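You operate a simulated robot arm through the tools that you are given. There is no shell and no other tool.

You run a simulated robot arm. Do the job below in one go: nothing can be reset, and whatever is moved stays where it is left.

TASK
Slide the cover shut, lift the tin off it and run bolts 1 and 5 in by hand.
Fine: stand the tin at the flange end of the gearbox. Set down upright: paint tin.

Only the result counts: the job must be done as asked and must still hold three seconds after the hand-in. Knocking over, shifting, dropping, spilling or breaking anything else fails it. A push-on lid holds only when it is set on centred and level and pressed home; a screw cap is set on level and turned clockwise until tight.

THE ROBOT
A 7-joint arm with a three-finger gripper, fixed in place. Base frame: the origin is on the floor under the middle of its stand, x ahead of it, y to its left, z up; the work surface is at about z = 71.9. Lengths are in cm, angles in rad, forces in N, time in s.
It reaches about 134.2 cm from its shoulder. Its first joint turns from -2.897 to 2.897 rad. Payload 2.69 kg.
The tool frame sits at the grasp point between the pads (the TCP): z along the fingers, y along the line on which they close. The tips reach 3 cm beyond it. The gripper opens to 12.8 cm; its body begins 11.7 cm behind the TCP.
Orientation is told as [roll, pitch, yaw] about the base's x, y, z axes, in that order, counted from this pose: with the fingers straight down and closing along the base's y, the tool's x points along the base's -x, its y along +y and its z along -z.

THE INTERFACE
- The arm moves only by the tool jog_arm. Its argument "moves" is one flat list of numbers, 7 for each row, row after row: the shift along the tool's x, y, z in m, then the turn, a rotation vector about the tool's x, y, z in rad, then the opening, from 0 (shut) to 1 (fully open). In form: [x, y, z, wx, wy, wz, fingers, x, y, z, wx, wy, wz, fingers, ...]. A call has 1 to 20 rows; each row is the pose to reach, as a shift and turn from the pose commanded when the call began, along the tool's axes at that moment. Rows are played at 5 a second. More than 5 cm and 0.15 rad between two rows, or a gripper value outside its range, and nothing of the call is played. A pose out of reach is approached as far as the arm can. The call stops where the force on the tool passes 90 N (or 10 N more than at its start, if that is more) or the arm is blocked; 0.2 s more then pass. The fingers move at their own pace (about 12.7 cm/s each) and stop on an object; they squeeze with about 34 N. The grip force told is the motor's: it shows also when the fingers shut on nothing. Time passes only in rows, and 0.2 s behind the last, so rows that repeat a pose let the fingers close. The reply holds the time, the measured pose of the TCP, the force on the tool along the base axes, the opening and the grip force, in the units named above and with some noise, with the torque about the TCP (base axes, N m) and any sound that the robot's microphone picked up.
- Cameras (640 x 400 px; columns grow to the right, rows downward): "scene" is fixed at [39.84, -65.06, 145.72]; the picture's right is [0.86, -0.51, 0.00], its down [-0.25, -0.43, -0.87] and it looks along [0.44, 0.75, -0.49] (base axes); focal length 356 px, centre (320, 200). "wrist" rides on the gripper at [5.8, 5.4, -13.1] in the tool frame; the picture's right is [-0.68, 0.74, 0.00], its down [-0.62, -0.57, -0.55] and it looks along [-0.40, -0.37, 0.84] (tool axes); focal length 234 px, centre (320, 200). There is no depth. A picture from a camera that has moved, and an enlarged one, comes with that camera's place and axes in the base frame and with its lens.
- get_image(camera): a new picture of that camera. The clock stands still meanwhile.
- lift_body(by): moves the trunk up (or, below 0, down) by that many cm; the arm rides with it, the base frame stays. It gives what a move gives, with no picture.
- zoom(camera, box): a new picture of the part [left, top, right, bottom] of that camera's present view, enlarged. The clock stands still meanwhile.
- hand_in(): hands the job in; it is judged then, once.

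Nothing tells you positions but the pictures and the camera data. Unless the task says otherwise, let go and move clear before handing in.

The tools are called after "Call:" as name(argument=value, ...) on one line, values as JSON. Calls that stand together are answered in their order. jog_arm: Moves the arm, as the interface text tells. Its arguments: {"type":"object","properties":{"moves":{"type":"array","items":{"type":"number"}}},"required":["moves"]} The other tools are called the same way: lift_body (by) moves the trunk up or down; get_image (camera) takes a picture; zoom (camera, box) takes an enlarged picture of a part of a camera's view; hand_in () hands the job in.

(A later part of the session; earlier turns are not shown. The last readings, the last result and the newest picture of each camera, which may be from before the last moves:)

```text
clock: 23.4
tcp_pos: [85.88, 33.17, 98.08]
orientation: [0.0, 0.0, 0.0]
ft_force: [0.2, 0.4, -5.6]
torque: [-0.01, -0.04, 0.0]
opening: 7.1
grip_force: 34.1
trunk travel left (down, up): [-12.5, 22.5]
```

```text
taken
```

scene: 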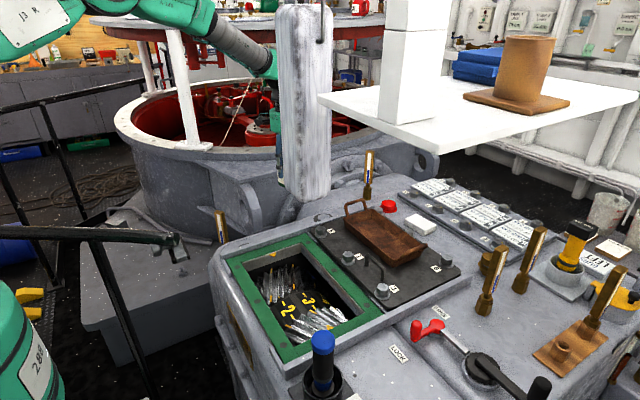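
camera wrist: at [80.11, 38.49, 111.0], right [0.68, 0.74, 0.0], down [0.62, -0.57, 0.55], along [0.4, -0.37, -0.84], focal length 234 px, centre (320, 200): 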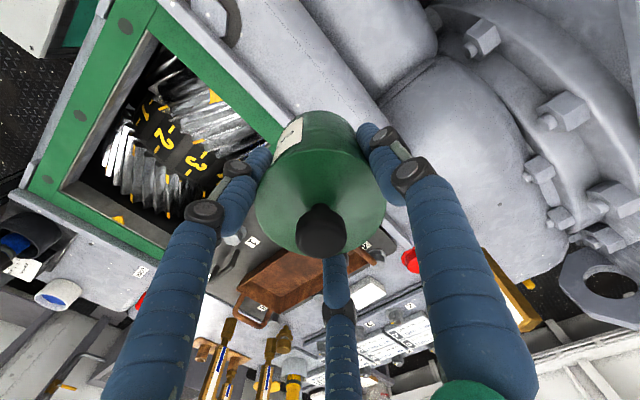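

The tin hangs over the strip between the plugs, away from the crate and gauges. I'll lower it in stages, watching the force.

Call:
jog_arm(moves=[0, 0, 0.03, 0, 0, 0, 0.1, 0, 0, 0.06, 0, 0, 0, 0.1, 0, 0, 0.09, 0, 0, 0, 0.1, 0, 0, 0.12, 0, 0, 0, 0.1, 0, 0, 0.145, 0, 0, 0, 0.1, 0, 0, 0.16, 0, 0, 0, 0.1, 0, 0, 0.17, 0, 0, 0, 0.1])

Call:
get_image(camera="wrist")

Call:
zoom(camera="scene", box=[240, 150, 380, 260])

```text
clock: 25.0
tcp_pos: [85.87, 33.2, 81.05]
orientation: [0.0, -0.001, 0.0]
ft_force: [0.0, -0.6, -6.1]
torque: [0.01, 0.02, 0.03]
opening: 7.13
grip_force: 34.2
trunk travel left (down, up): [-12.5, 22.5]
```

```text
taken
camera wrist: at [80.2, 38.55, 93.98], right [0.68, 0.74, 0.0], down [0.62, -0.57, 0.55], along [0.4, -0.37, -0.84], focal length 234 px, centre (320, 200)
```

wrist: 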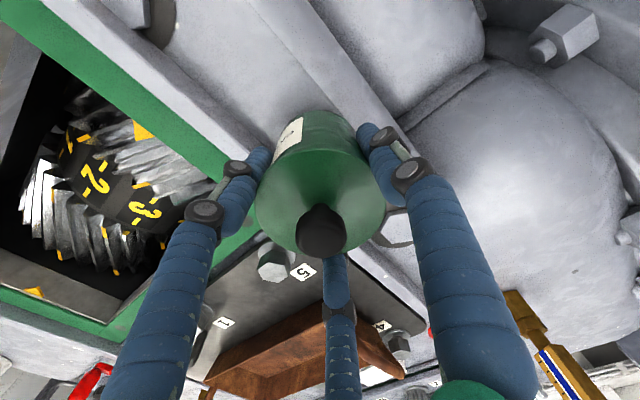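

```text
3.64 times, centred on (310, 205) of scene
camera zoom: at [39.84, -65.06, 145.72], right [0.86, -0.51, 0.0], down [-0.25, -0.43, -0.87], along [0.44, 0.75, -0.49], focal length 1295 px, centre (356, 182)
```

zoom: 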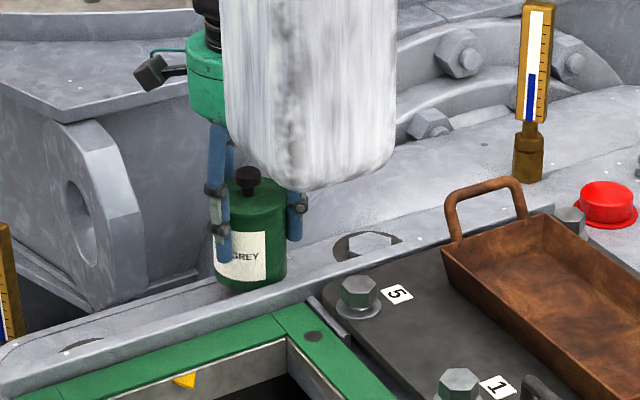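

The tin is just above the strip, centred between the rail and the rounded edge. I'll lower it in small steps until it touches down.

Call:
jog_arm(moves=[0, 0, 0.004, 0, 0, 0, 0.1, 0, 0, 0.008, 0, 0, 0, 0.1, 0, 0, 0.012, 0, 0, 0, 0.1, 0, 0, 0.014, 0, 0, 0, 0.1])

Call:
zoom(camera="scene", box=[240, 150, 380, 260])

```text
clock: 26.0
tcp_pos: [85.99, 33.16, 79.73]
orientation: [0.001, 0.0, 0.001]
ft_force: [0.4, -0.2, -7.3]
torque: [0.01, 0.01, -0.01]
opening: 7.11
grip_force: 33.9
trunk travel left (down, up): [-12.5, 22.5]
```

```text
3.64 times, centred on (310, 205) of scene
camera zoom: at [39.84, -65.06, 145.72], right [0.86, -0.51, 0.0], down [-0.25, -0.43, -0.87], along [0.44, 0.75, -0.49], focal length 1295 px, centre (356, 182)
```

zoom: 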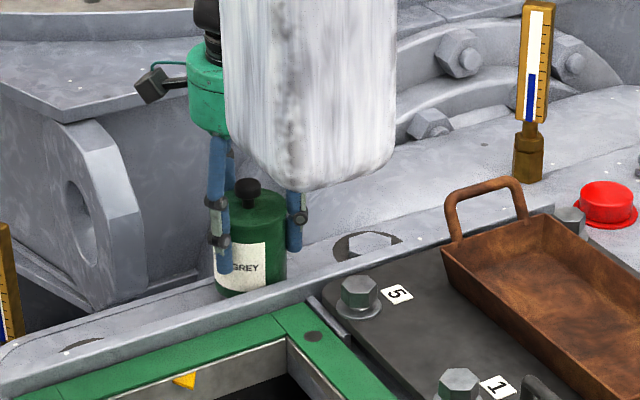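

Call:
jog_arm(moves=[0, 0, 0.002, 0, 0, 0, 0.1, 0, 0, 0.004, 0, 0, 0, 0.1, 0, 0, 0.004, 0, 0, 0, 0.1])

```text
clock: 26.8
tcp_pos: [85.89, 33.18, 79.27]
orientation: [0.0, -0.001, -0.001]
ft_force: [-0.5, -0.4, -7.3]
torque: [0.0, 0.0, -0.02]
opening: 7.09
grip_force: 33.9
trunk travel left (down, up): [-12.5, 22.5]
```

The tin is still hanging freely, with no contact force yet. I'll keep lowering in 2 mm steps.

Call:
jog_arm(moves=[0, 0, 0.002, 0, 0, 0, 0.1, 0, 0, 0.002, 0, 0, 0, 0.1])

Call:
jog_arm(moves=[0, 0, 0.002, 0, 0, 0, 0.1, 0, 0, 0.002, 0, 0, 0, 0.1])

```text
clock: 27.4
tcp_pos: [85.92, 33.3, 79.17]
orientation: [-0.001, 0.0, -0.001]
ft_force: [0.1, 0.9, -7.0]
torque: [-0.04, -0.01, 0.0]
opening: 7.1
grip_force: 34.0
trunk travel left (down, up): [-12.5, 22.5]
```

```text
clock: 28.0
tcp_pos: [85.92, 33.23, 78.97]
orientation: [0.001, 0.0, -0.001]
ft_force: [0.8, -0.5, -6.6]
torque: [0.0, 0.0, 0.02]
opening: 7.11
grip_force: 33.7
trunk travel left (down, up): [-12.5, 22.5]
```

Call:
jog_arm(moves=[0, 0, 0.002, 0, 0, 0, 0.1, 0, 0, 0.002, 0, 0, 0, 0.1])

Call:
zoom(camera="scene", box=[260, 180, 340, 240])

Call:
zoom(camera="wrist", box=[220, 40, 440, 270])

```text
clock: 28.6
tcp_pos: [86.07, 33.27, 78.96]
orientation: [0.0, -0.001, -0.001]
ft_force: [-2.0, -0.7, 4.3]
torque: [0.13, -0.13, -0.02]
opening: 7.11
grip_force: 33.8
trunk travel left (down, up): [-12.5, 22.5]
```

```text
6.67 times, centred on (300, 210) of scene
camera zoom: at [39.84, -65.06, 145.72], right [0.86, -0.51, 0.0], down [-0.25, -0.43, -0.87], along [0.44, 0.75, -0.49], focal length 2374 px, centre (453, 133)
```

zoom: 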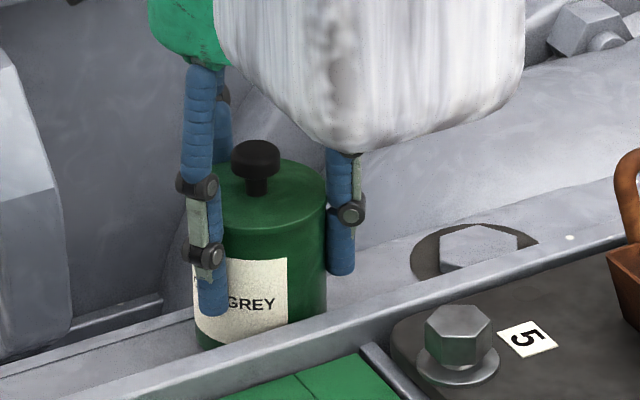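

```text
1.74 times, centred on (330, 155) of wrist
camera zoom: at [80.17, 38.56, 91.87], right [0.68, 0.74, 0.0], down [0.61, -0.57, 0.55], along [0.4, -0.37, -0.84], focal length 407 px, centre (303, 278)
```

zoom: 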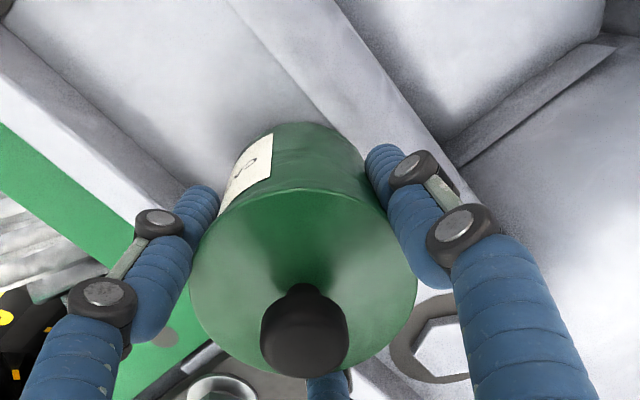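

The force reversed to about 11 N of support, so the tin is standing on the strip. I'll open the fingers gently.

Call:
jog_arm(moves=[0, 0, 0, 0, 0, 0, 0.5, 0, 0, 0, 0, 0, 0, 0.56, 0, 0, 0, 0, 0, 0, 0.6, 0, 0, 0, 0, 0, 0, 0.66, 0, 0, 0, 0, 0, 0, 0.72, 0, 0, 0, 0, 0, 0, 0.76, 0, 0, 0, 0, 0, 0, 0.76])

Call:
zoom(camera="scene", box=[260, 180, 340, 240])

Call:
get_image(camera="wrist")

```text
clock: 30.2
tcp_pos: [86.01, 33.3, 78.81]
orientation: [0.001, -0.001, 0.0]
ft_force: [0.1, -0.8, -0.5]
torque: [0.01, 0.02, 0.07]
opening: 9.71
grip_force: 0.1
trunk travel left (down, up): [-12.5, 22.5]
heard: snap
```

```text
6.67 times, centred on (300, 210) of scene
camera zoom: at [39.84, -65.06, 145.72], right [0.86, -0.51, 0.0], down [-0.25, -0.43, -0.87], along [0.44, 0.75, -0.49], focal length 2374 px, centre (453, 133)
```

zoom: 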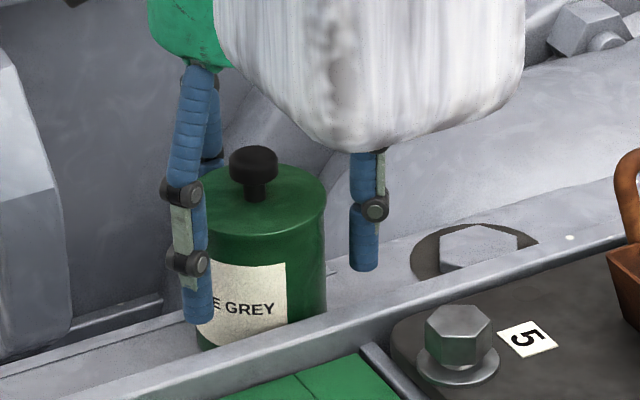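

```text
taken
camera wrist: at [80.15, 38.55, 91.76], right [0.68, 0.74, 0.0], down [0.62, -0.57, 0.55], along [0.4, -0.37, -0.84], focal length 234 px, centre (320, 200)
```

wrist: 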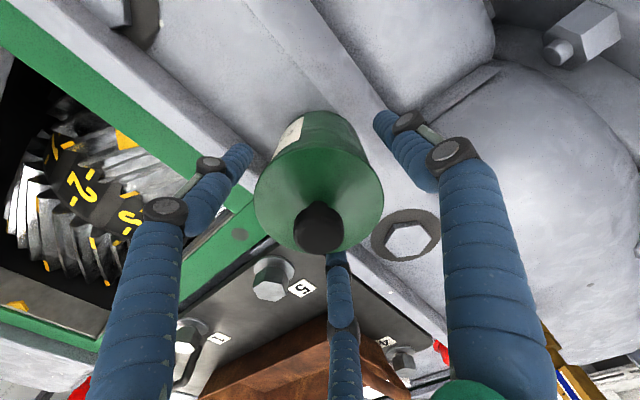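

The tin stands upright and free. The snap came again on release, so it seems tied to the grip letting go. I'll rise straight up clear of it.

Call:
jog_arm(moves=[0, 0, 0, 0, 0, 0, 0.8, 0, 0, -0.02, 0, 0, 0, 0.8, 0, 0, -0.05, 0, 0, 0, 0.8, 0, 0, -0.09, 0, 0, 0, 0.8, 0, 0, -0.13, 0, 0, 0, 0.8, 0, 0, -0.17, 0, 0, 0, 0.8, 0, 0, -0.21, 0, 0, 0, 0.8])

Call:
get_image(camera="wrist")

Call:
zoom(camera="scene", box=[240, 150, 380, 260])

```text
clock: 31.8
tcp_pos: [86.06, 33.16, 99.99]
orientation: [0.0, -0.001, 0.0]
ft_force: [0.3, 0.5, 0.1]
torque: [-0.01, -0.03, -0.01]
opening: 10.25
grip_force: 0.0
trunk travel left (down, up): [-12.5, 22.5]
```

```text
taken
camera wrist: at [80.3, 38.5, 112.89], right [0.68, 0.74, 0.0], down [0.62, -0.57, 0.55], along [0.4, -0.37, -0.84], focal length 234 px, centre (320, 200)
```

wrist: 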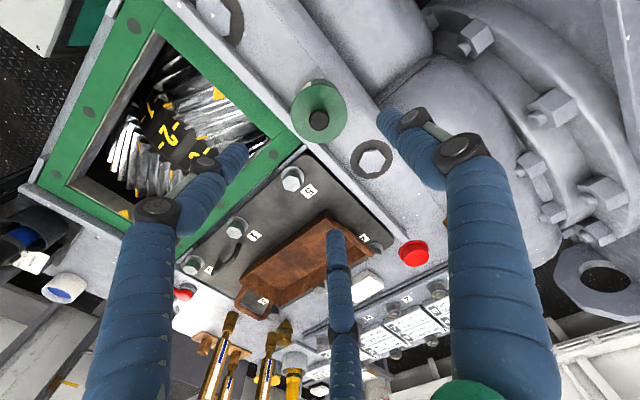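

```text
3.64 times, centred on (310, 205) of scene
camera zoom: at [39.84, -65.06, 145.72], right [0.86, -0.51, 0.0], down [-0.25, -0.43, -0.87], along [0.44, 0.75, -0.49], focal length 1295 px, centre (356, 182)
```

zoom: 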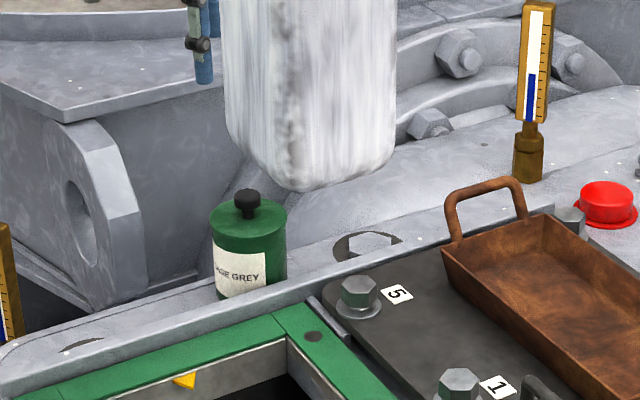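

The tin stands upright at the flange end. Before sliding the cover I'll check its path for obstacles, including the thin grey strip by its left edge and the stops at the far end.

Call:
zoom(camera="scene", box=[300, 215, 400, 300])

Call:
zoom(camera="wrist", box=[170, 130, 330, 280])

Call:
zoom(camera="scene", box=[210, 225, 330, 300])

Call:
zoom(camera="scene", box=[230, 290, 400, 400])

```text
4.71 times, centred on (350, 258) of scene
camera zoom: at [39.84, -65.06, 145.72], right [0.86, -0.51, 0.0], down [-0.25, -0.43, -0.87], along [0.44, 0.75, -0.49], focal length 1676 px, centre (179, -71)
```

zoom: 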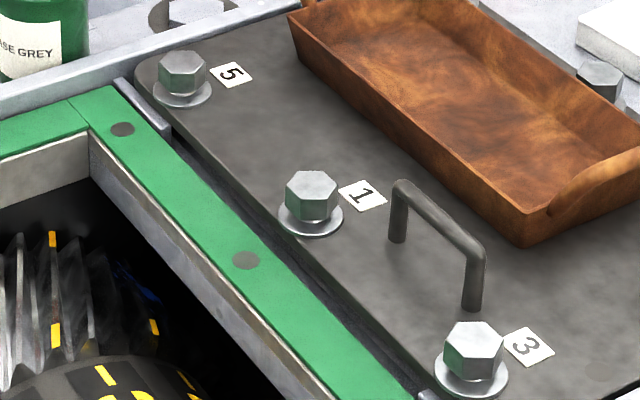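

```text
2.67 times, centred on (250, 205) of wrist
camera zoom: at [80.3, 38.5, 112.89], right [0.68, 0.74, 0.0], down [0.62, -0.57, 0.55], along [0.4, -0.37, -0.84], focal length 624 px, centre (507, 187)
```

zoom: 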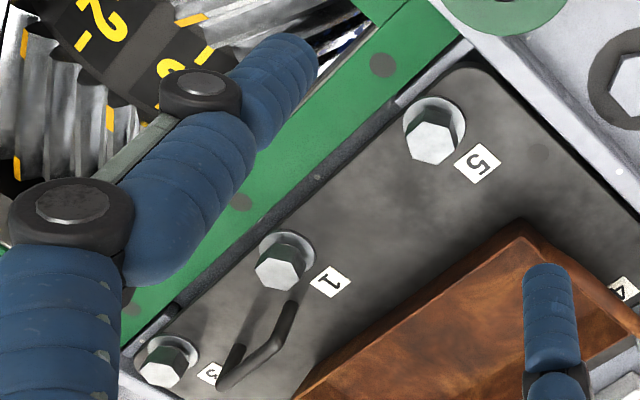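

```text
5.33 times, centred on (270, 262) of scene
camera zoom: at [39.84, -65.06, 145.72], right [0.86, -0.51, 0.0], down [-0.25, -0.43, -0.87], along [0.44, 0.75, -0.49], focal length 1900 px, centre (587, -133)
```

zoom: 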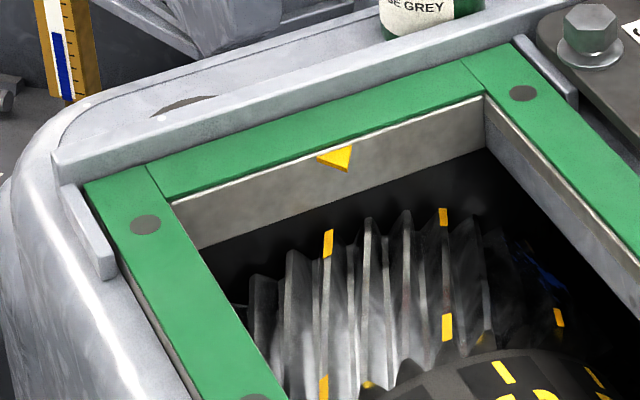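

```text
3.64 times, centred on (315, 345) of scene
camera zoom: at [39.84, -65.06, 145.72], right [0.86, -0.51, 0.0], down [-0.25, -0.43, -0.87], along [0.44, 0.75, -0.49], focal length 1295 px, centre (338, -327)
```

zoom: 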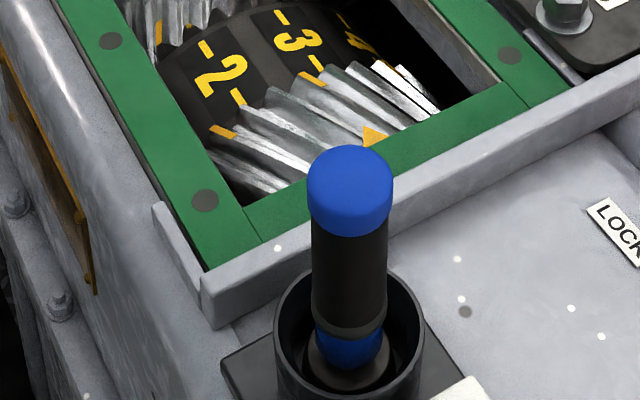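

Small grey lips sit at both corners beside the cover's leading edge. I'll turn the wrist, which also suits the handle, and look closely at whether they lie in its path.

Call:
jog_arm(moves=[0, -0.02, 0, 0, 0, -0.15, 1, 0.01, -0.04, 0, 0, 0, -0.3, 1, 0.02, -0.06, 0, 0, 0, -0.45, 1, 0.03, -0.08, 0, 0, 0, -0.6, 1, 0.04, -0.1, 0, 0, 0, -0.75, 1, 0.04, -0.12, 0, 0, 0, -0.9, 1, 0.04, -0.14, 0, 0, 0, -1.05, 1, 0.04, -0.15, 0.02, 0, 0, -1.2, 1, 0.04, -0.15, 0.05, 0, 0, -1.35, 1, 0.04, -0.15, 0.08, 0, 0, -1.5, 1, 0.04, -0.15, 0.1, 0, 0, -1.57, 1])

Call:
get_image(camera="wrist")

Call:
get_image(camera="scene")

```text
clock: 34.2
tcp_pos: [81.99, 18.13, 89.88]
orientation: [0.0, -0.001, 1.57]
ft_force: [-0.2, 0.3, -0.2]
torque: [0.02, 0.05, -0.02]
opening: 12.8
grip_force: 0.0
trunk travel left (down, up): [-12.5, 22.5]
```

```text
taken
camera wrist: at [76.59, 12.24, 102.73], right [-0.74, 0.68, 0.0], down [0.57, 0.62, 0.55], along [0.37, 0.4, -0.84], focal length 234 px, centre (320, 200)
```

wrist: 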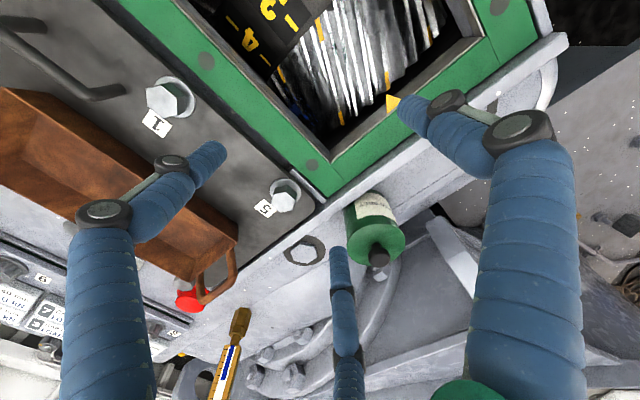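

```text
taken
```

scene: 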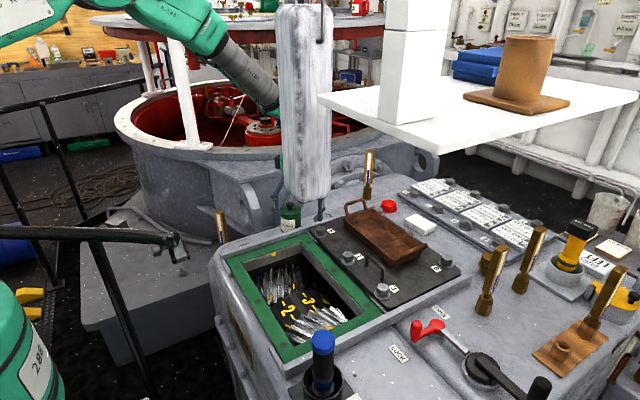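

Call:
zoom(camera="wrist", box=[240, 120, 380, 220])

Call:
zoom(camera="wrist", box=[110, 30, 310, 160])

Call:
zoom(camera="wrist", box=[440, 0, 580, 110])

```text
4.00 times, centred on (310, 170) of wrist
camera zoom: at [76.59, 12.24, 102.73], right [-0.74, 0.68, 0.0], down [0.57, 0.62, 0.55], along [0.37, 0.4, -0.84], focal length 937 px, centre (360, 320)
```

zoom: 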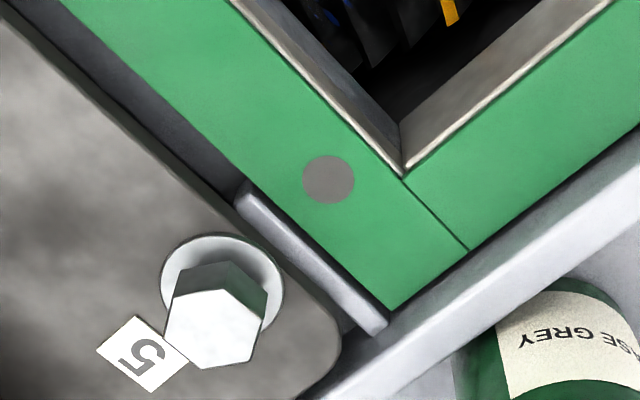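

```text
3.08 times, centred on (210, 95) of wrist
camera zoom: at [76.59, 12.24, 102.73], right [-0.74, 0.68, 0.0], down [0.57, 0.62, 0.55], along [0.37, 0.4, -0.84], focal length 720 px, centre (658, 523)
```

zoom: 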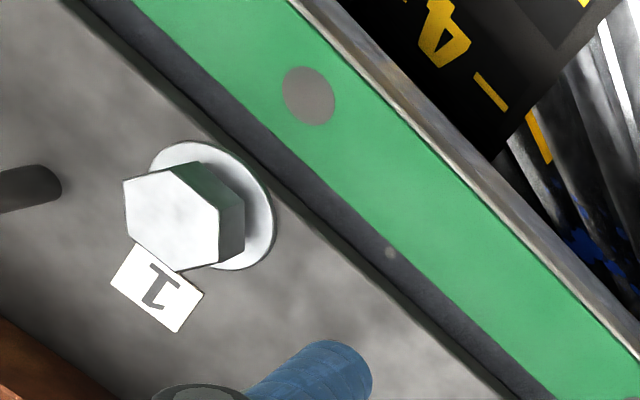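

```text
3.64 times, centred on (510, 55) of wrist
camera zoom: at [76.59, 12.24, 102.73], right [-0.74, 0.68, 0.0], down [0.57, 0.62, 0.55], along [0.37, 0.4, -0.84], focal length 852 px, centre (-371, 727)
```

zoom: 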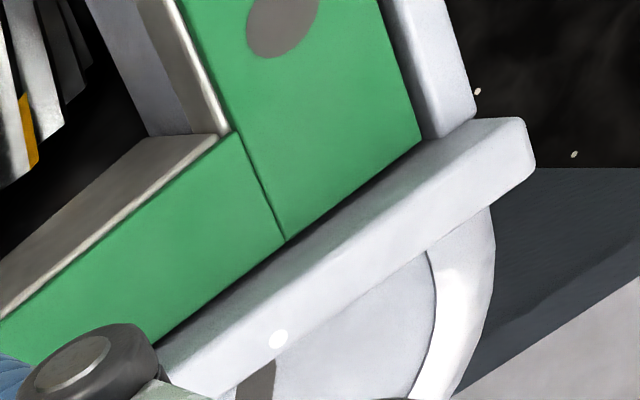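

The cover top is at z≈75.5 and its underside is level with the green gasket (z≈74.4). The corner lips are lower, so the path is clear. Bolts at x≈91.2 must travel about 29.2 cm to the gasket holes at x≈62. I'll go to the handle at about (94.65, -3.8), leaning the body towards +y to stay away from the column.

Call:
jog_arm(moves=[0.03, -0.02, -0.01, 0, 0.065, 0, 0.7, 0.07, -0.04, -0.01, 0, 0.13, 0, 0.5, 0.11, -0.065, -0.01, 0, 0.2, 0, 0.5, 0.145, -0.085, -0.01, 0, 0.265, 0, 0.5, 0.185, -0.105, -0.01, 0, 0.33, 0, 0.5, 0.219, -0.1265, -0.01, 0, 0.4, 0, 0.5])

Call:
get_image(camera="wrist")

Call:
get_image(camera="scene")

Call:
zoom(camera="scene", box=[290, 170, 450, 290])

```text
clock: 35.6
tcp_pos: [94.55, -4.06, 91.04]
orientation: [0.001, 0.401, 1.569]
ft_force: [0.6, -0.4, 0.4]
torque: [-0.04, -0.02, 0.0]
opening: 6.37
grip_force: 0.0
trunk travel left (down, up): [-12.5, 22.5]
```

```text
taken
camera wrist: at [89.24, -4.32, 105.4], right [-0.74, 0.62, -0.26], down [0.57, 0.78, 0.26], along [0.37, 0.04, -0.93], focal length 234 px, centre (320, 200)
```

wrist: 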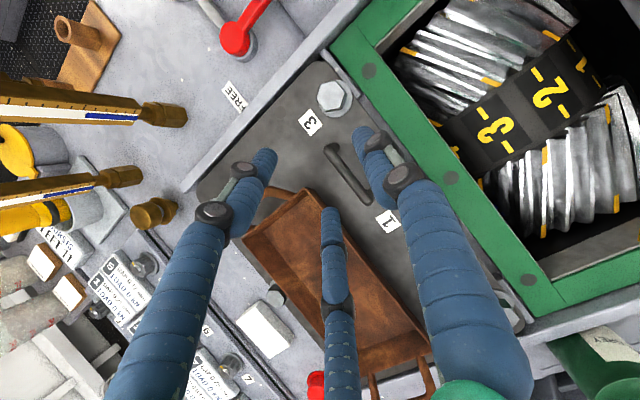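

```text
taken
```

scene: 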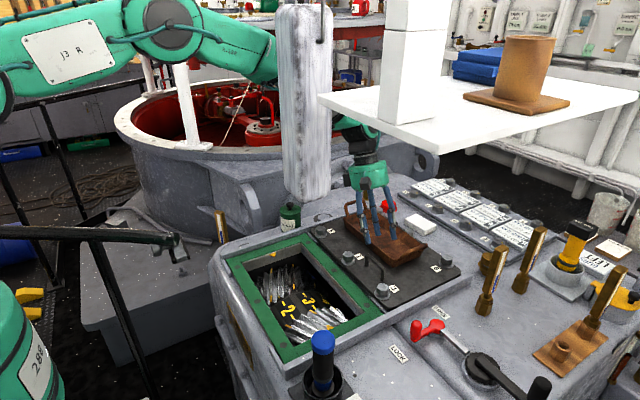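

```text
3.33 times, centred on (370, 230) of scene
camera zoom: at [39.84, -65.06, 145.72], right [0.86, -0.51, 0.0], down [-0.25, -0.43, -0.87], along [0.44, 0.75, -0.49], focal length 1187 px, centre (153, 100)
```

zoom: 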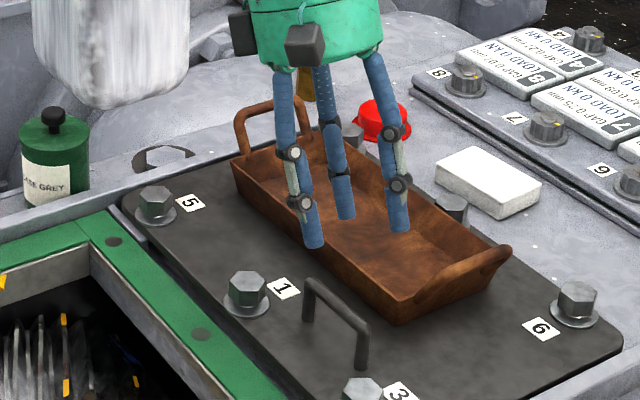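

The handle bar lies between the single finger and the pair as planned. I'll descend around it with the fingers part-closed.

Call:
jog_arm(moves=[-0.0156, -0.001, 0.0368, 0, 0, 0, 0.4, -0.0272, -0.001, 0.0645, 0, 0, 0, 0.4, -0.035, -0.001, 0.0829, 0, 0, 0, 0.4, -0.0389, -0.001, 0.0921, 0, 0, 0, 0.4])

Call:
get_image(camera="wrist")

Call:
zoom(camera="scene", box=[310, 200, 430, 300])

```text
clock: 36.6
tcp_pos: [94.49, -3.68, 80.77]
orientation: [0.002, 0.401, 1.571]
ft_force: [0.4, -0.2, -0.6]
torque: [0.0, 0.01, 0.03]
opening: 5.08
grip_force: 0.0
trunk travel left (down, up): [-12.5, 22.5]
```

```text
taken
camera wrist: at [89.22, -4.0, 94.92], right [-0.74, 0.62, -0.26], down [0.57, 0.78, 0.26], along [0.37, 0.05, -0.93], focal length 234 px, centre (320, 200)
```

wrist: 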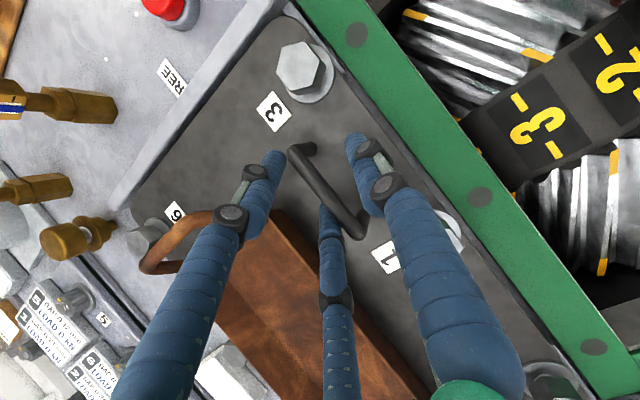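

```text
4.00 times, centred on (370, 250) of scene
camera zoom: at [39.84, -65.06, 145.72], right [0.86, -0.51, 0.0], down [-0.25, -0.43, -0.87], along [0.44, 0.75, -0.49], focal length 1425 px, centre (120, 0)
```

zoom: 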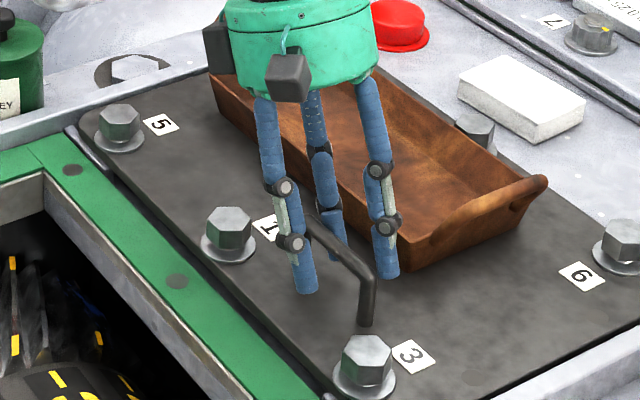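

The handle bar is caged between the fingers. I'll go a little lower and close lightly around it.

Call:
jog_arm(moves=[-0.0019, -0.0015, 0.0046, 0, 0, 0, 0.4, -0.0019, -0.0015, 0.0046, 0, 0, 0, 0.3, -0.0019, -0.0015, 0.0046, 0, 0, 0, 0.22, -0.0019, -0.0015, 0.0046, 0, 0, 0, 0.22])

Call:
get_image(camera="wrist")

Call:
zoom(camera="scene", box=[340, 220, 420, 290])

```text
clock: 37.6
tcp_pos: [94.85, -3.58, 80.3]
orientation: [0.001, 0.398, 1.568]
ft_force: [4.8, -1.6, 1.3]
torque: [-0.08, -0.08, 0.1]
opening: 3.11
grip_force: 2.2
trunk travel left (down, up): [-12.5, 22.5]
```

```text
taken
camera wrist: at [89.48, -3.97, 94.59], right [-0.74, 0.62, -0.26], down [0.57, 0.78, 0.27], along [0.37, 0.05, -0.93], focal length 234 px, centre (320, 200)
```

wrist: 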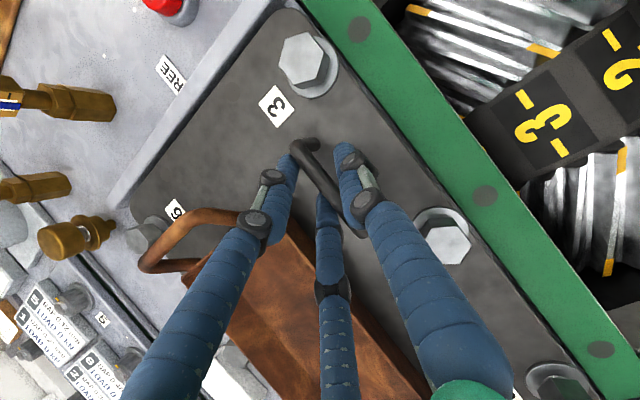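

```text
5.71 times, centred on (380, 255) of scene
camera zoom: at [39.84, -65.06, 145.72], right [0.86, -0.51, 0.0], down [-0.25, -0.43, -0.87], along [0.44, 0.75, -0.49], focal length 2035 px, centre (-23, -114)
```

zoom: 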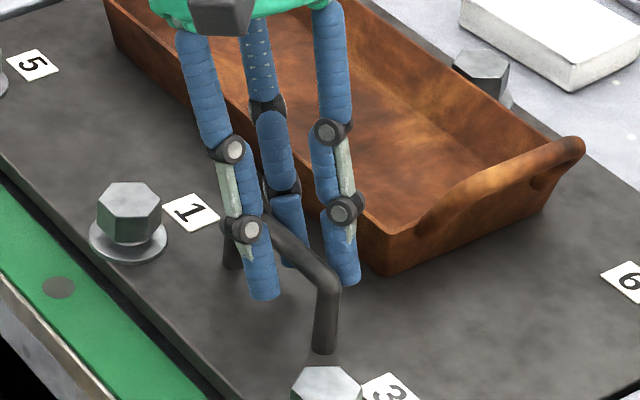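

The handle is held lightly on both sides. I'll pull towards -x slowly and watch the force.

Call:
jog_arm(moves=[0, 0.003, 0, 0, 0, 0, 0.2, 0, 0.008, 0, 0, 0, 0, 0.2, 0, 0.014, 0, 0, 0, 0, 0.2, 0, 0.021, 0, 0, 0, 0, 0.2, 0, 0.028, 0, 0, 0, 0, 0.2, 0, 0.035, 0, 0, 0, 0, 0.2, 0, 0.04, 0, 0, 0, 0, 0.2])

Call:
get_image(camera="scene")

Call:
get_image(camera="wrist")

```text
clock: 39.2
tcp_pos: [90.79, -3.75, 80.26]
orientation: [0.0, 0.399, 1.569]
ft_force: [3.6, 0.2, 2.3]
torque: [-0.03, -0.07, 0.11]
opening: 2.72
grip_force: 1.4
trunk travel left (down, up): [-12.5, 22.5]
```

```text
taken
```

scene: 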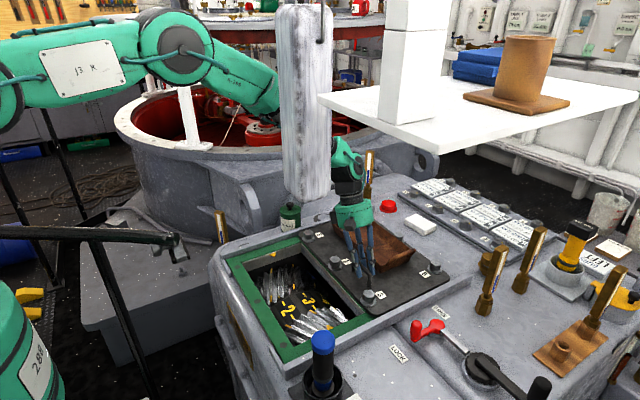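

```text
taken
camera wrist: at [85.43, -4.06, 94.48], right [-0.74, 0.62, -0.26], down [0.57, 0.78, 0.26], along [0.37, 0.05, -0.93], focal length 234 px, centre (320, 200)
```

wrist: 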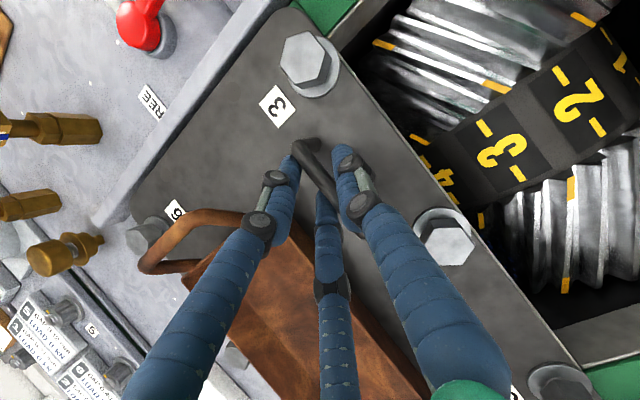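

The cover slides easily with the tray riding along. I'll continue another 14 cm.

Call:
jog_arm(moves=[0, 0.007, 0, 0, 0, 0, 0.2, 0, 0.016, 0, 0, 0, 0, 0.2, 0, 0.027, 0, 0, 0, 0, 0.2, 0, 0.038, 0, 0, 0, 0, 0.2, 0, 0.049, 0, 0, 0, 0, 0.2, 0, 0.06, 0, 0, 0, 0, 0.2, 0, 0.071, 0, 0, 0, 0, 0.2, 0, 0.082, 0, 0, 0, 0, 0.2, 0, 0.093, 0, 0, 0, 0, 0.2, 0, 0.104, 0, 0, 0, 0, 0.2, 0, 0.115, 0, 0, 0, 0, 0.2, 0, 0.126, 0, 0, 0, 0, 0.2, 0, 0.135, 0, 0, 0, 0, 0.2, 0, 0.14, 0, 0, 0, 0, 0.2])

Call:
get_image(camera="scene")

Call:
get_image(camera="wrist")

```text
clock: 42.2
tcp_pos: [76.79, -3.62, 80.25]
orientation: [0.0, 0.399, 1.571]
ft_force: [4.2, -1.6, 1.3]
torque: [-0.04, -0.09, 0.09]
opening: 2.8
grip_force: 2.0
trunk travel left (down, up): [-12.5, 22.5]
```

```text
taken
```

scene: 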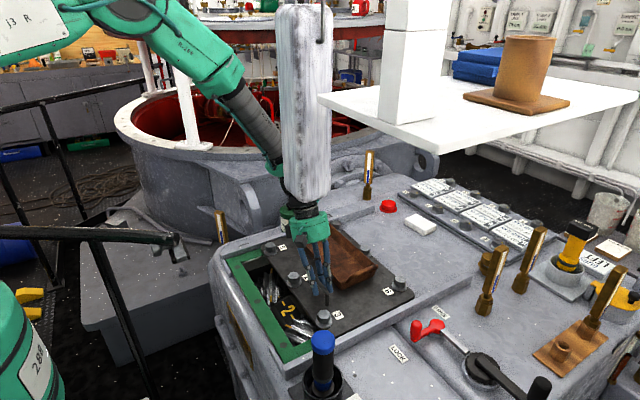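

```text
taken
camera wrist: at [71.45, -3.86, 94.51], right [-0.74, 0.62, -0.26], down [0.57, 0.78, 0.27], along [0.37, 0.05, -0.93], focal length 234 px, centre (320, 200)
```

wrist: 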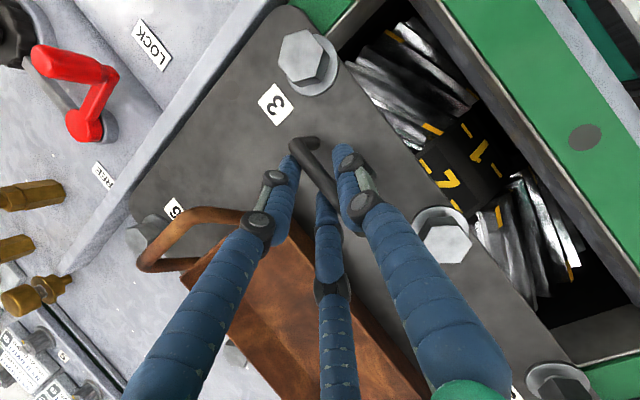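

The slide is going cleanly, with about 11 cm left. I'll go most of the way and then creep up to the stops.

Call:
jog_arm(moves=[0, 0.007, 0, 0, 0, 0, 0.2, 0, 0.016, 0, 0, 0, 0, 0.2, 0, 0.027, 0, 0, 0, 0, 0.2, 0, 0.038, 0, 0, 0, 0, 0.2, 0, 0.049, 0, 0, 0, 0, 0.2, 0, 0.06, 0, 0, 0, 0, 0.2, 0, 0.071, 0, 0, 0, 0, 0.2, 0, 0.082, 0, 0, 0, 0, 0.2, 0, 0.09, 0, 0, 0, 0, 0.2, 0, 0.095, 0, 0, 0, 0, 0.2])

Call:
get_image(camera="scene")

Call:
get_image(camera="wrist")

Call:
zoom(camera="scene", box=[200, 200, 420, 350])

```text
clock: 44.4
tcp_pos: [67.31, -3.61, 80.32]
orientation: [-0.002, 0.401, 1.571]
ft_force: [3.7, -0.5, 2.2]
torque: [-0.02, -0.07, 0.1]
opening: 2.75
grip_force: 0.9
trunk travel left (down, up): [-12.5, 22.5]
```

```text
taken
```

scene: 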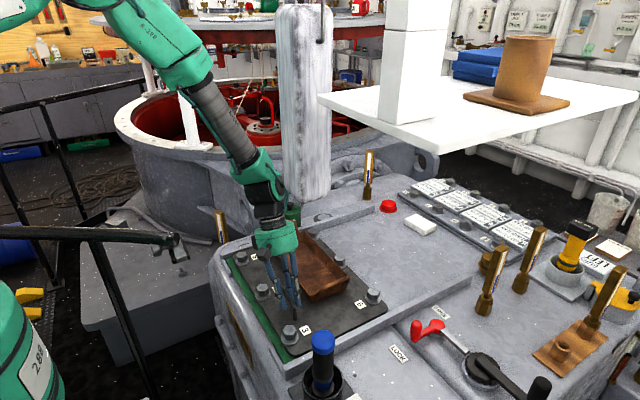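

```text
taken
camera wrist: at [61.98, -3.98, 94.52], right [-0.74, 0.62, -0.26], down [0.57, 0.78, 0.27], along [0.37, 0.05, -0.93], focal length 234 px, centre (320, 200)
```

wrist: 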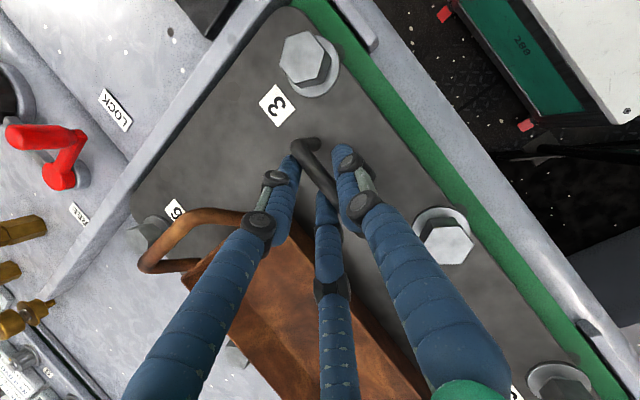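

```text
2.67 times, centred on (310, 275) of scene
camera zoom: at [39.84, -65.06, 145.72], right [0.86, -0.51, 0.0], down [-0.25, -0.43, -0.87], along [0.44, 0.75, -0.49], focal length 950 px, centre (347, 0)
```

zoom: 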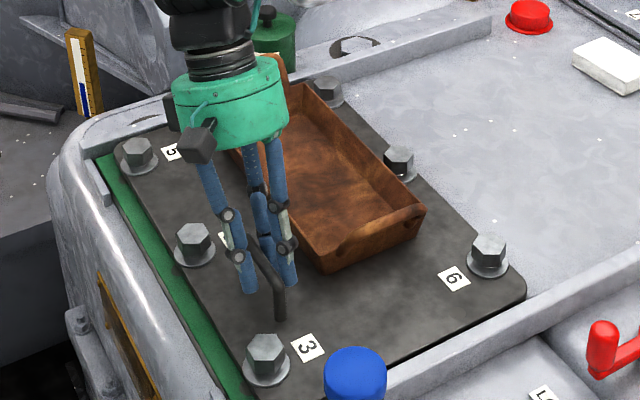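

There's just under 2 cm to go. I'll creep towards the stops.

Call:
jog_arm(moves=[0, 0.003, 0, 0, 0, 0, 0.2, 0, 0.006, 0, 0, 0, 0, 0.2, 0, 0.009, 0, 0, 0, 0, 0.2, 0, 0.012, 0, 0, 0, 0, 0.2])

Call:
jog_arm(moves=[0, 0.0015, 0, 0, 0, 0, 0.2, 0, 0.003, 0, 0, 0, 0, 0.2])

Call:
get_image(camera="wrist")

Call:
zoom(camera="scene", box=[200, 220, 360, 370])

```text
clock: 45.4
tcp_pos: [66.07, -3.77, 80.3]
orientation: [0.001, 0.4, 1.57]
ft_force: [3.6, -2.1, 0.5]
torque: [0.0, -0.02, 0.05]
opening: 2.74
grip_force: 1.5
trunk travel left (down, up): [-12.5, 22.5]
```

```text
clock: 46.0
tcp_pos: [65.87, -3.66, 80.45]
orientation: [0.0, 0.399, 1.568]
ft_force: [5.4, -1.0, -0.9]
torque: [-0.01, -0.09, 0.12]
opening: 2.81
grip_force: 1.6
trunk travel left (down, up): [-12.5, 22.5]
```

```text
taken
camera wrist: at [60.51, -3.94, 94.53], right [-0.74, 0.62, -0.26], down [0.57, 0.78, 0.27], along [0.37, 0.05, -0.93], focal length 234 px, centre (320, 200)
```

wrist: 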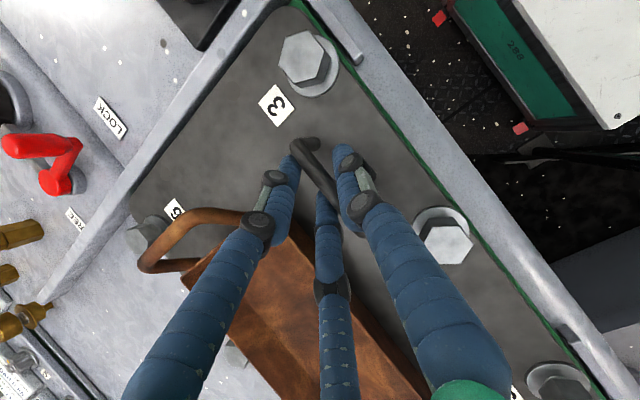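

```text
2.67 times, centred on (280, 295) of scene
camera zoom: at [39.84, -65.06, 145.72], right [0.86, -0.51, 0.0], down [-0.25, -0.43, -0.87], along [0.44, 0.75, -0.49], focal length 950 px, centre (427, -53)
```

zoom: 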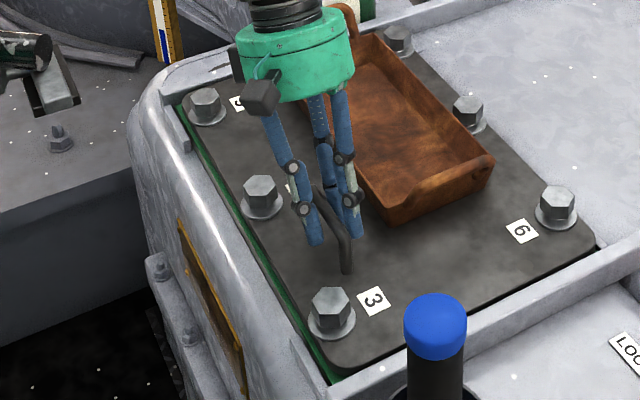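

Only a thin green sliver remains. I'll continue in small steps until the stops take the load.

Call:
jog_arm(moves=[0, 0.0015, 0, 0, 0, 0, 0.2, 0, 0.003, 0, 0, 0, 0, 0.2])

Call:
jog_arm(moves=[0, 0.001, 0, 0, 0, 0, 0.2, 0, 0.002, 0, 0, 0, 0, 0.2])

Call:
jog_arm(moves=[0, 0.001, 0, 0, 0, 0, 0.2, 0, 0.002, 0, 0, 0, 0, 0.2])

Call:
get_image(camera="wrist")

```text
clock: 46.6
tcp_pos: [65.59, -3.69, 80.51]
orientation: [-0.001, 0.401, 1.568]
ft_force: [5.3, 0.9, 0.8]
torque: [-0.03, -0.05, 0.16]
opening: 2.77
grip_force: 0.9
trunk travel left (down, up): [-12.5, 22.5]
```

```text
clock: 47.2
tcp_pos: [65.4, -3.68, 80.38]
orientation: [-0.001, 0.4, 1.57]
ft_force: [16.0, 1.4, -5.8]
torque: [0.18, -0.15, 0.32]
opening: 2.75
grip_force: 1.8
trunk travel left (down, up): [-12.5, 22.5]
```

```text
clock: 47.8
tcp_pos: [65.48, -3.69, 80.37]
orientation: [-0.003, 0.402, 1.569]
ft_force: [33.4, 0.4, -6.2]
torque: [0.33, -0.4, 0.4]
opening: 2.85
grip_force: 2.7
trunk travel left (down, up): [-12.5, 22.5]
```

```text
taken
camera wrist: at [60.05, -3.94, 94.56], right [-0.74, 0.62, -0.27], down [0.56, 0.78, 0.27], along [0.37, 0.05, -0.93], focal length 234 px, centre (320, 200)
```

wrist: 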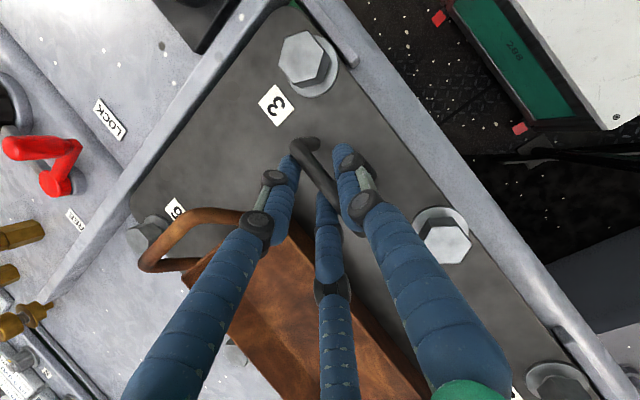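

The force rose to 33 N, so the cover is against the stops. I'll check both corners for squareness.

Call:
zoom(camera="wrist", box=[240, 0, 400, 120])

Call:
zoom(camera="wrist", box=[400, 190, 640, 400])

Call:
zoom(camera="scene", box=[210, 230, 330, 380])

```text
3.33 times, centred on (320, 60) of wrist
camera zoom: at [60.05, -3.94, 94.56], right [-0.74, 0.62, -0.27], down [0.56, 0.78, 0.27], along [0.37, 0.05, -0.93], focal length 781 px, centre (320, 667)
```

zoom: 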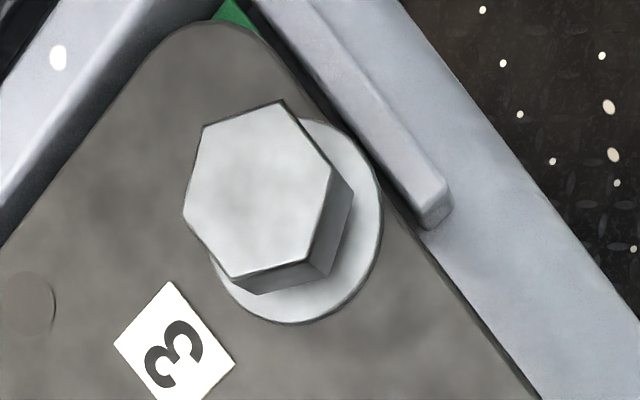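

```text
1.90 times, centred on (520, 295) of wrist
camera zoom: at [60.05, -3.94, 94.56], right [-0.74, 0.62, -0.27], down [0.56, 0.78, 0.27], along [0.37, 0.05, -0.93], focal length 446 px, centre (-61, 19)
```

zoom: 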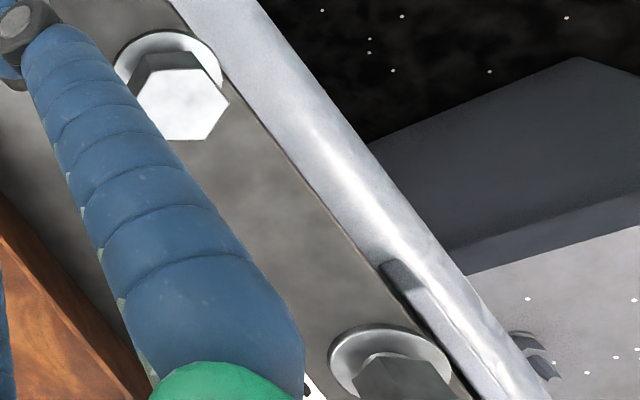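

```text
2.67 times, centred on (270, 305) of scene
camera zoom: at [39.84, -65.06, 145.72], right [0.86, -0.51, 0.0], down [-0.25, -0.43, -0.87], along [0.44, 0.75, -0.49], focal length 950 px, centre (453, -80)
```

zoom: 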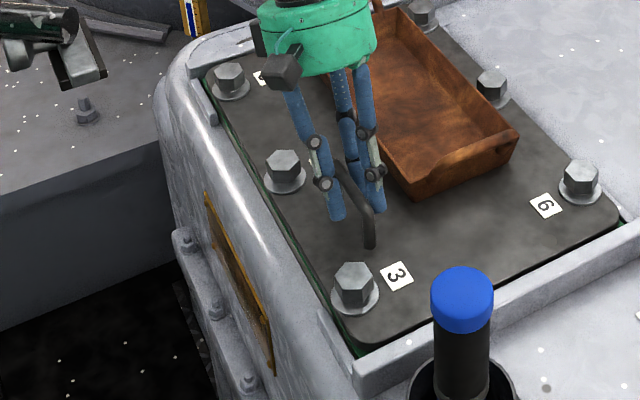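

The cover is home against the stops. I'll release the handle, ease off the pull and rise straight up.

Call:
jog_arm(moves=[0, -0.002, 0, 0, 0, 0, 0.25, 0, -0.003, 0, 0, 0, 0, 0.35, 0, -0.003, 0, 0, 0, 0, 0.42, 0, -0.003, 0, 0, 0, 0, 0.42, 0.0078, -0.003, -0.0184, 0, 0, 0, 0.42, 0.0234, -0.003, -0.0553, 0, 0, 0, 0.42, 0.0389, -0.003, -0.0921, 0, 0, 0, 0.42, 0.0506, -0.003, -0.1197, 0, 0, 0, 0.42])

Call:
get_image(camera="wrist")

Call:
get_image(camera="scene")

```text
clock: 49.6
tcp_pos: [65.43, -3.7, 93.25]
orientation: [-0.001, 0.399, 1.57]
ft_force: [0.3, 0.5, -0.6]
torque: [0.02, 0.01, 0.01]
opening: 5.38
grip_force: 0.2
trunk travel left (down, up): [-12.5, 22.5]
```

```text
taken
camera wrist: at [60.15, -3.99, 107.48], right [-0.74, 0.62, -0.26], down [0.57, 0.78, 0.27], along [0.37, 0.05, -0.93], focal length 234 px, centre (320, 200)
```

wrist: 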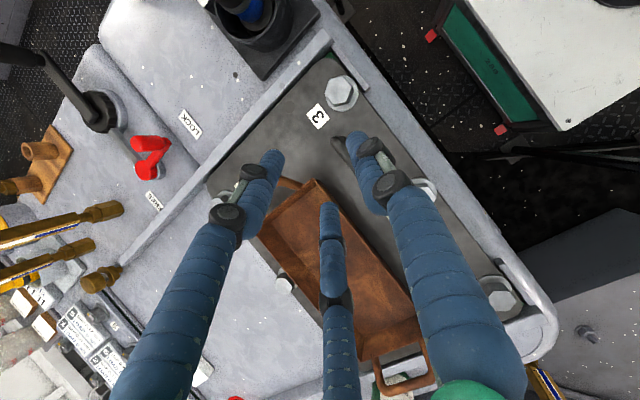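

```text
taken
```

scene: 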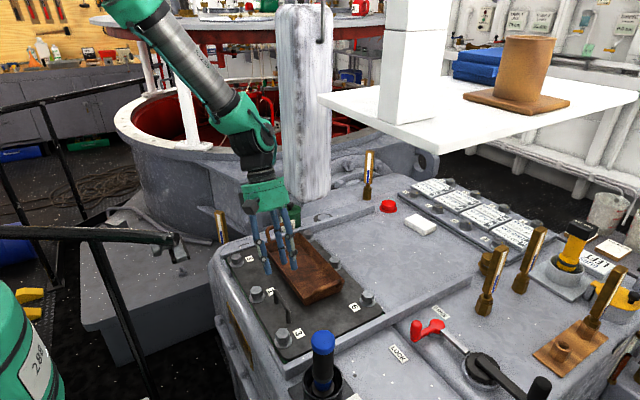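

The cover is released and stays shut. I'll move sideways away from the column and straighten up over bolt 5.

Call:
jog_arm(moves=[-0.03, 0.005, -0.0127, 0, -0.05, 0, 0.6, -0.07, 0.01, -0.0296, 0, -0.11, 0, 0.7, -0.11, 0.016, -0.0465, 0, -0.17, 0, 0.7, -0.15, 0.022, -0.0634, 0, -0.24, 0, 0.7, -0.19, 0.028, -0.0803, 0, -0.32, 0, 0.7, -0.23, 0.034, -0.0973, 0, -0.4, 0, 0.7])

Call:
get_image(camera="wrist")

Call:
zoom(camera="scene", box=[200, 210, 400, 370])

```text
clock: 51.0
tcp_pos: [62.06, 21.16, 93.32]
orientation: [0.002, -0.003, 1.569]
ft_force: [-1.2, 0.1, -0.5]
torque: [0.02, 0.03, 0.02]
opening: 8.97
grip_force: 0.0
trunk travel left (down, up): [-12.5, 22.5]
```

```text
taken
camera wrist: at [56.6, 15.29, 106.24], right [-0.74, 0.68, 0.0], down [0.57, 0.61, 0.55], along [0.37, 0.4, -0.84], focal length 234 px, centre (320, 200)
```

wrist: 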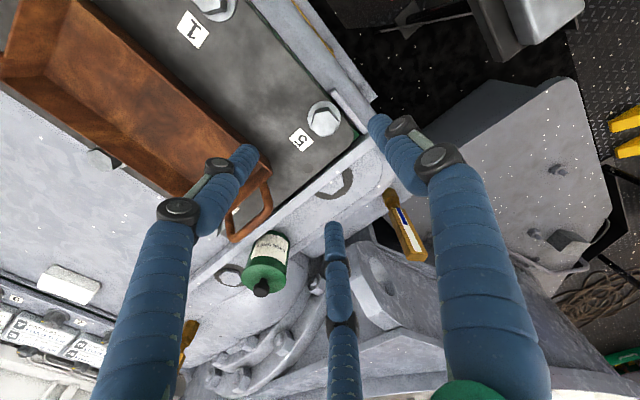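

```text
2.50 times, centred on (300, 290) of scene
camera zoom: at [39.84, -65.06, 145.72], right [0.86, -0.51, 0.0], down [-0.25, -0.43, -0.87], along [0.44, 0.75, -0.49], focal length 890 px, centre (370, -25)
```

zoom: 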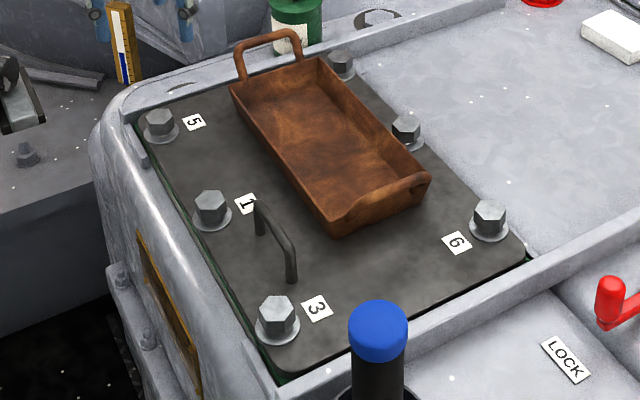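

The cover is flush at the far edge and the tin is upright. I'll zoom in on bolt 5 to get its exact centre and hex orientation.

Call:
zoom(camera="wrist", box=[270, 70, 380, 170])

Call:
zoom(camera="scene", box=[230, 235, 290, 300])

```text
4.00 times, centred on (325, 120) of wrist
camera zoom: at [56.6, 15.29, 106.24], right [-0.74, 0.68, 0.0], down [0.57, 0.61, 0.55], along [0.37, 0.4, -0.84], focal length 937 px, centre (300, 520)
```

zoom: 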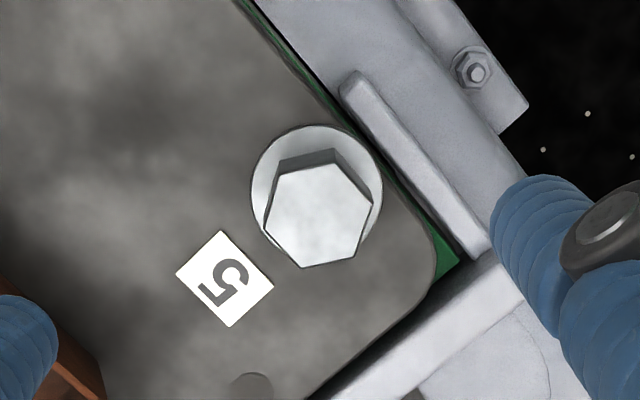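

```text
6.15 times, centred on (260, 268) of scene
camera zoom: at [39.84, -65.06, 145.72], right [0.86, -0.51, 0.0], down [-0.25, -0.43, -0.87], along [0.44, 0.75, -0.49], focal length 2192 px, centre (689, -215)
```

zoom: 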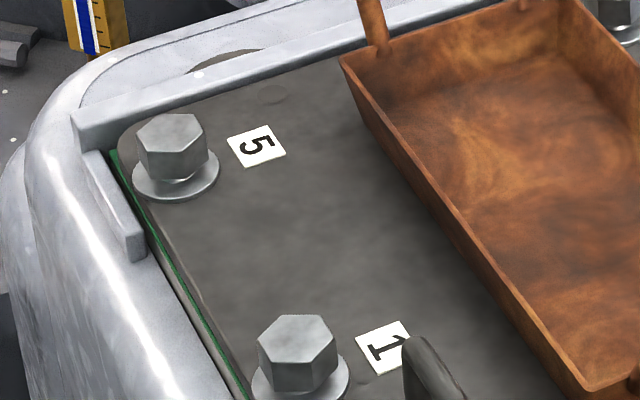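

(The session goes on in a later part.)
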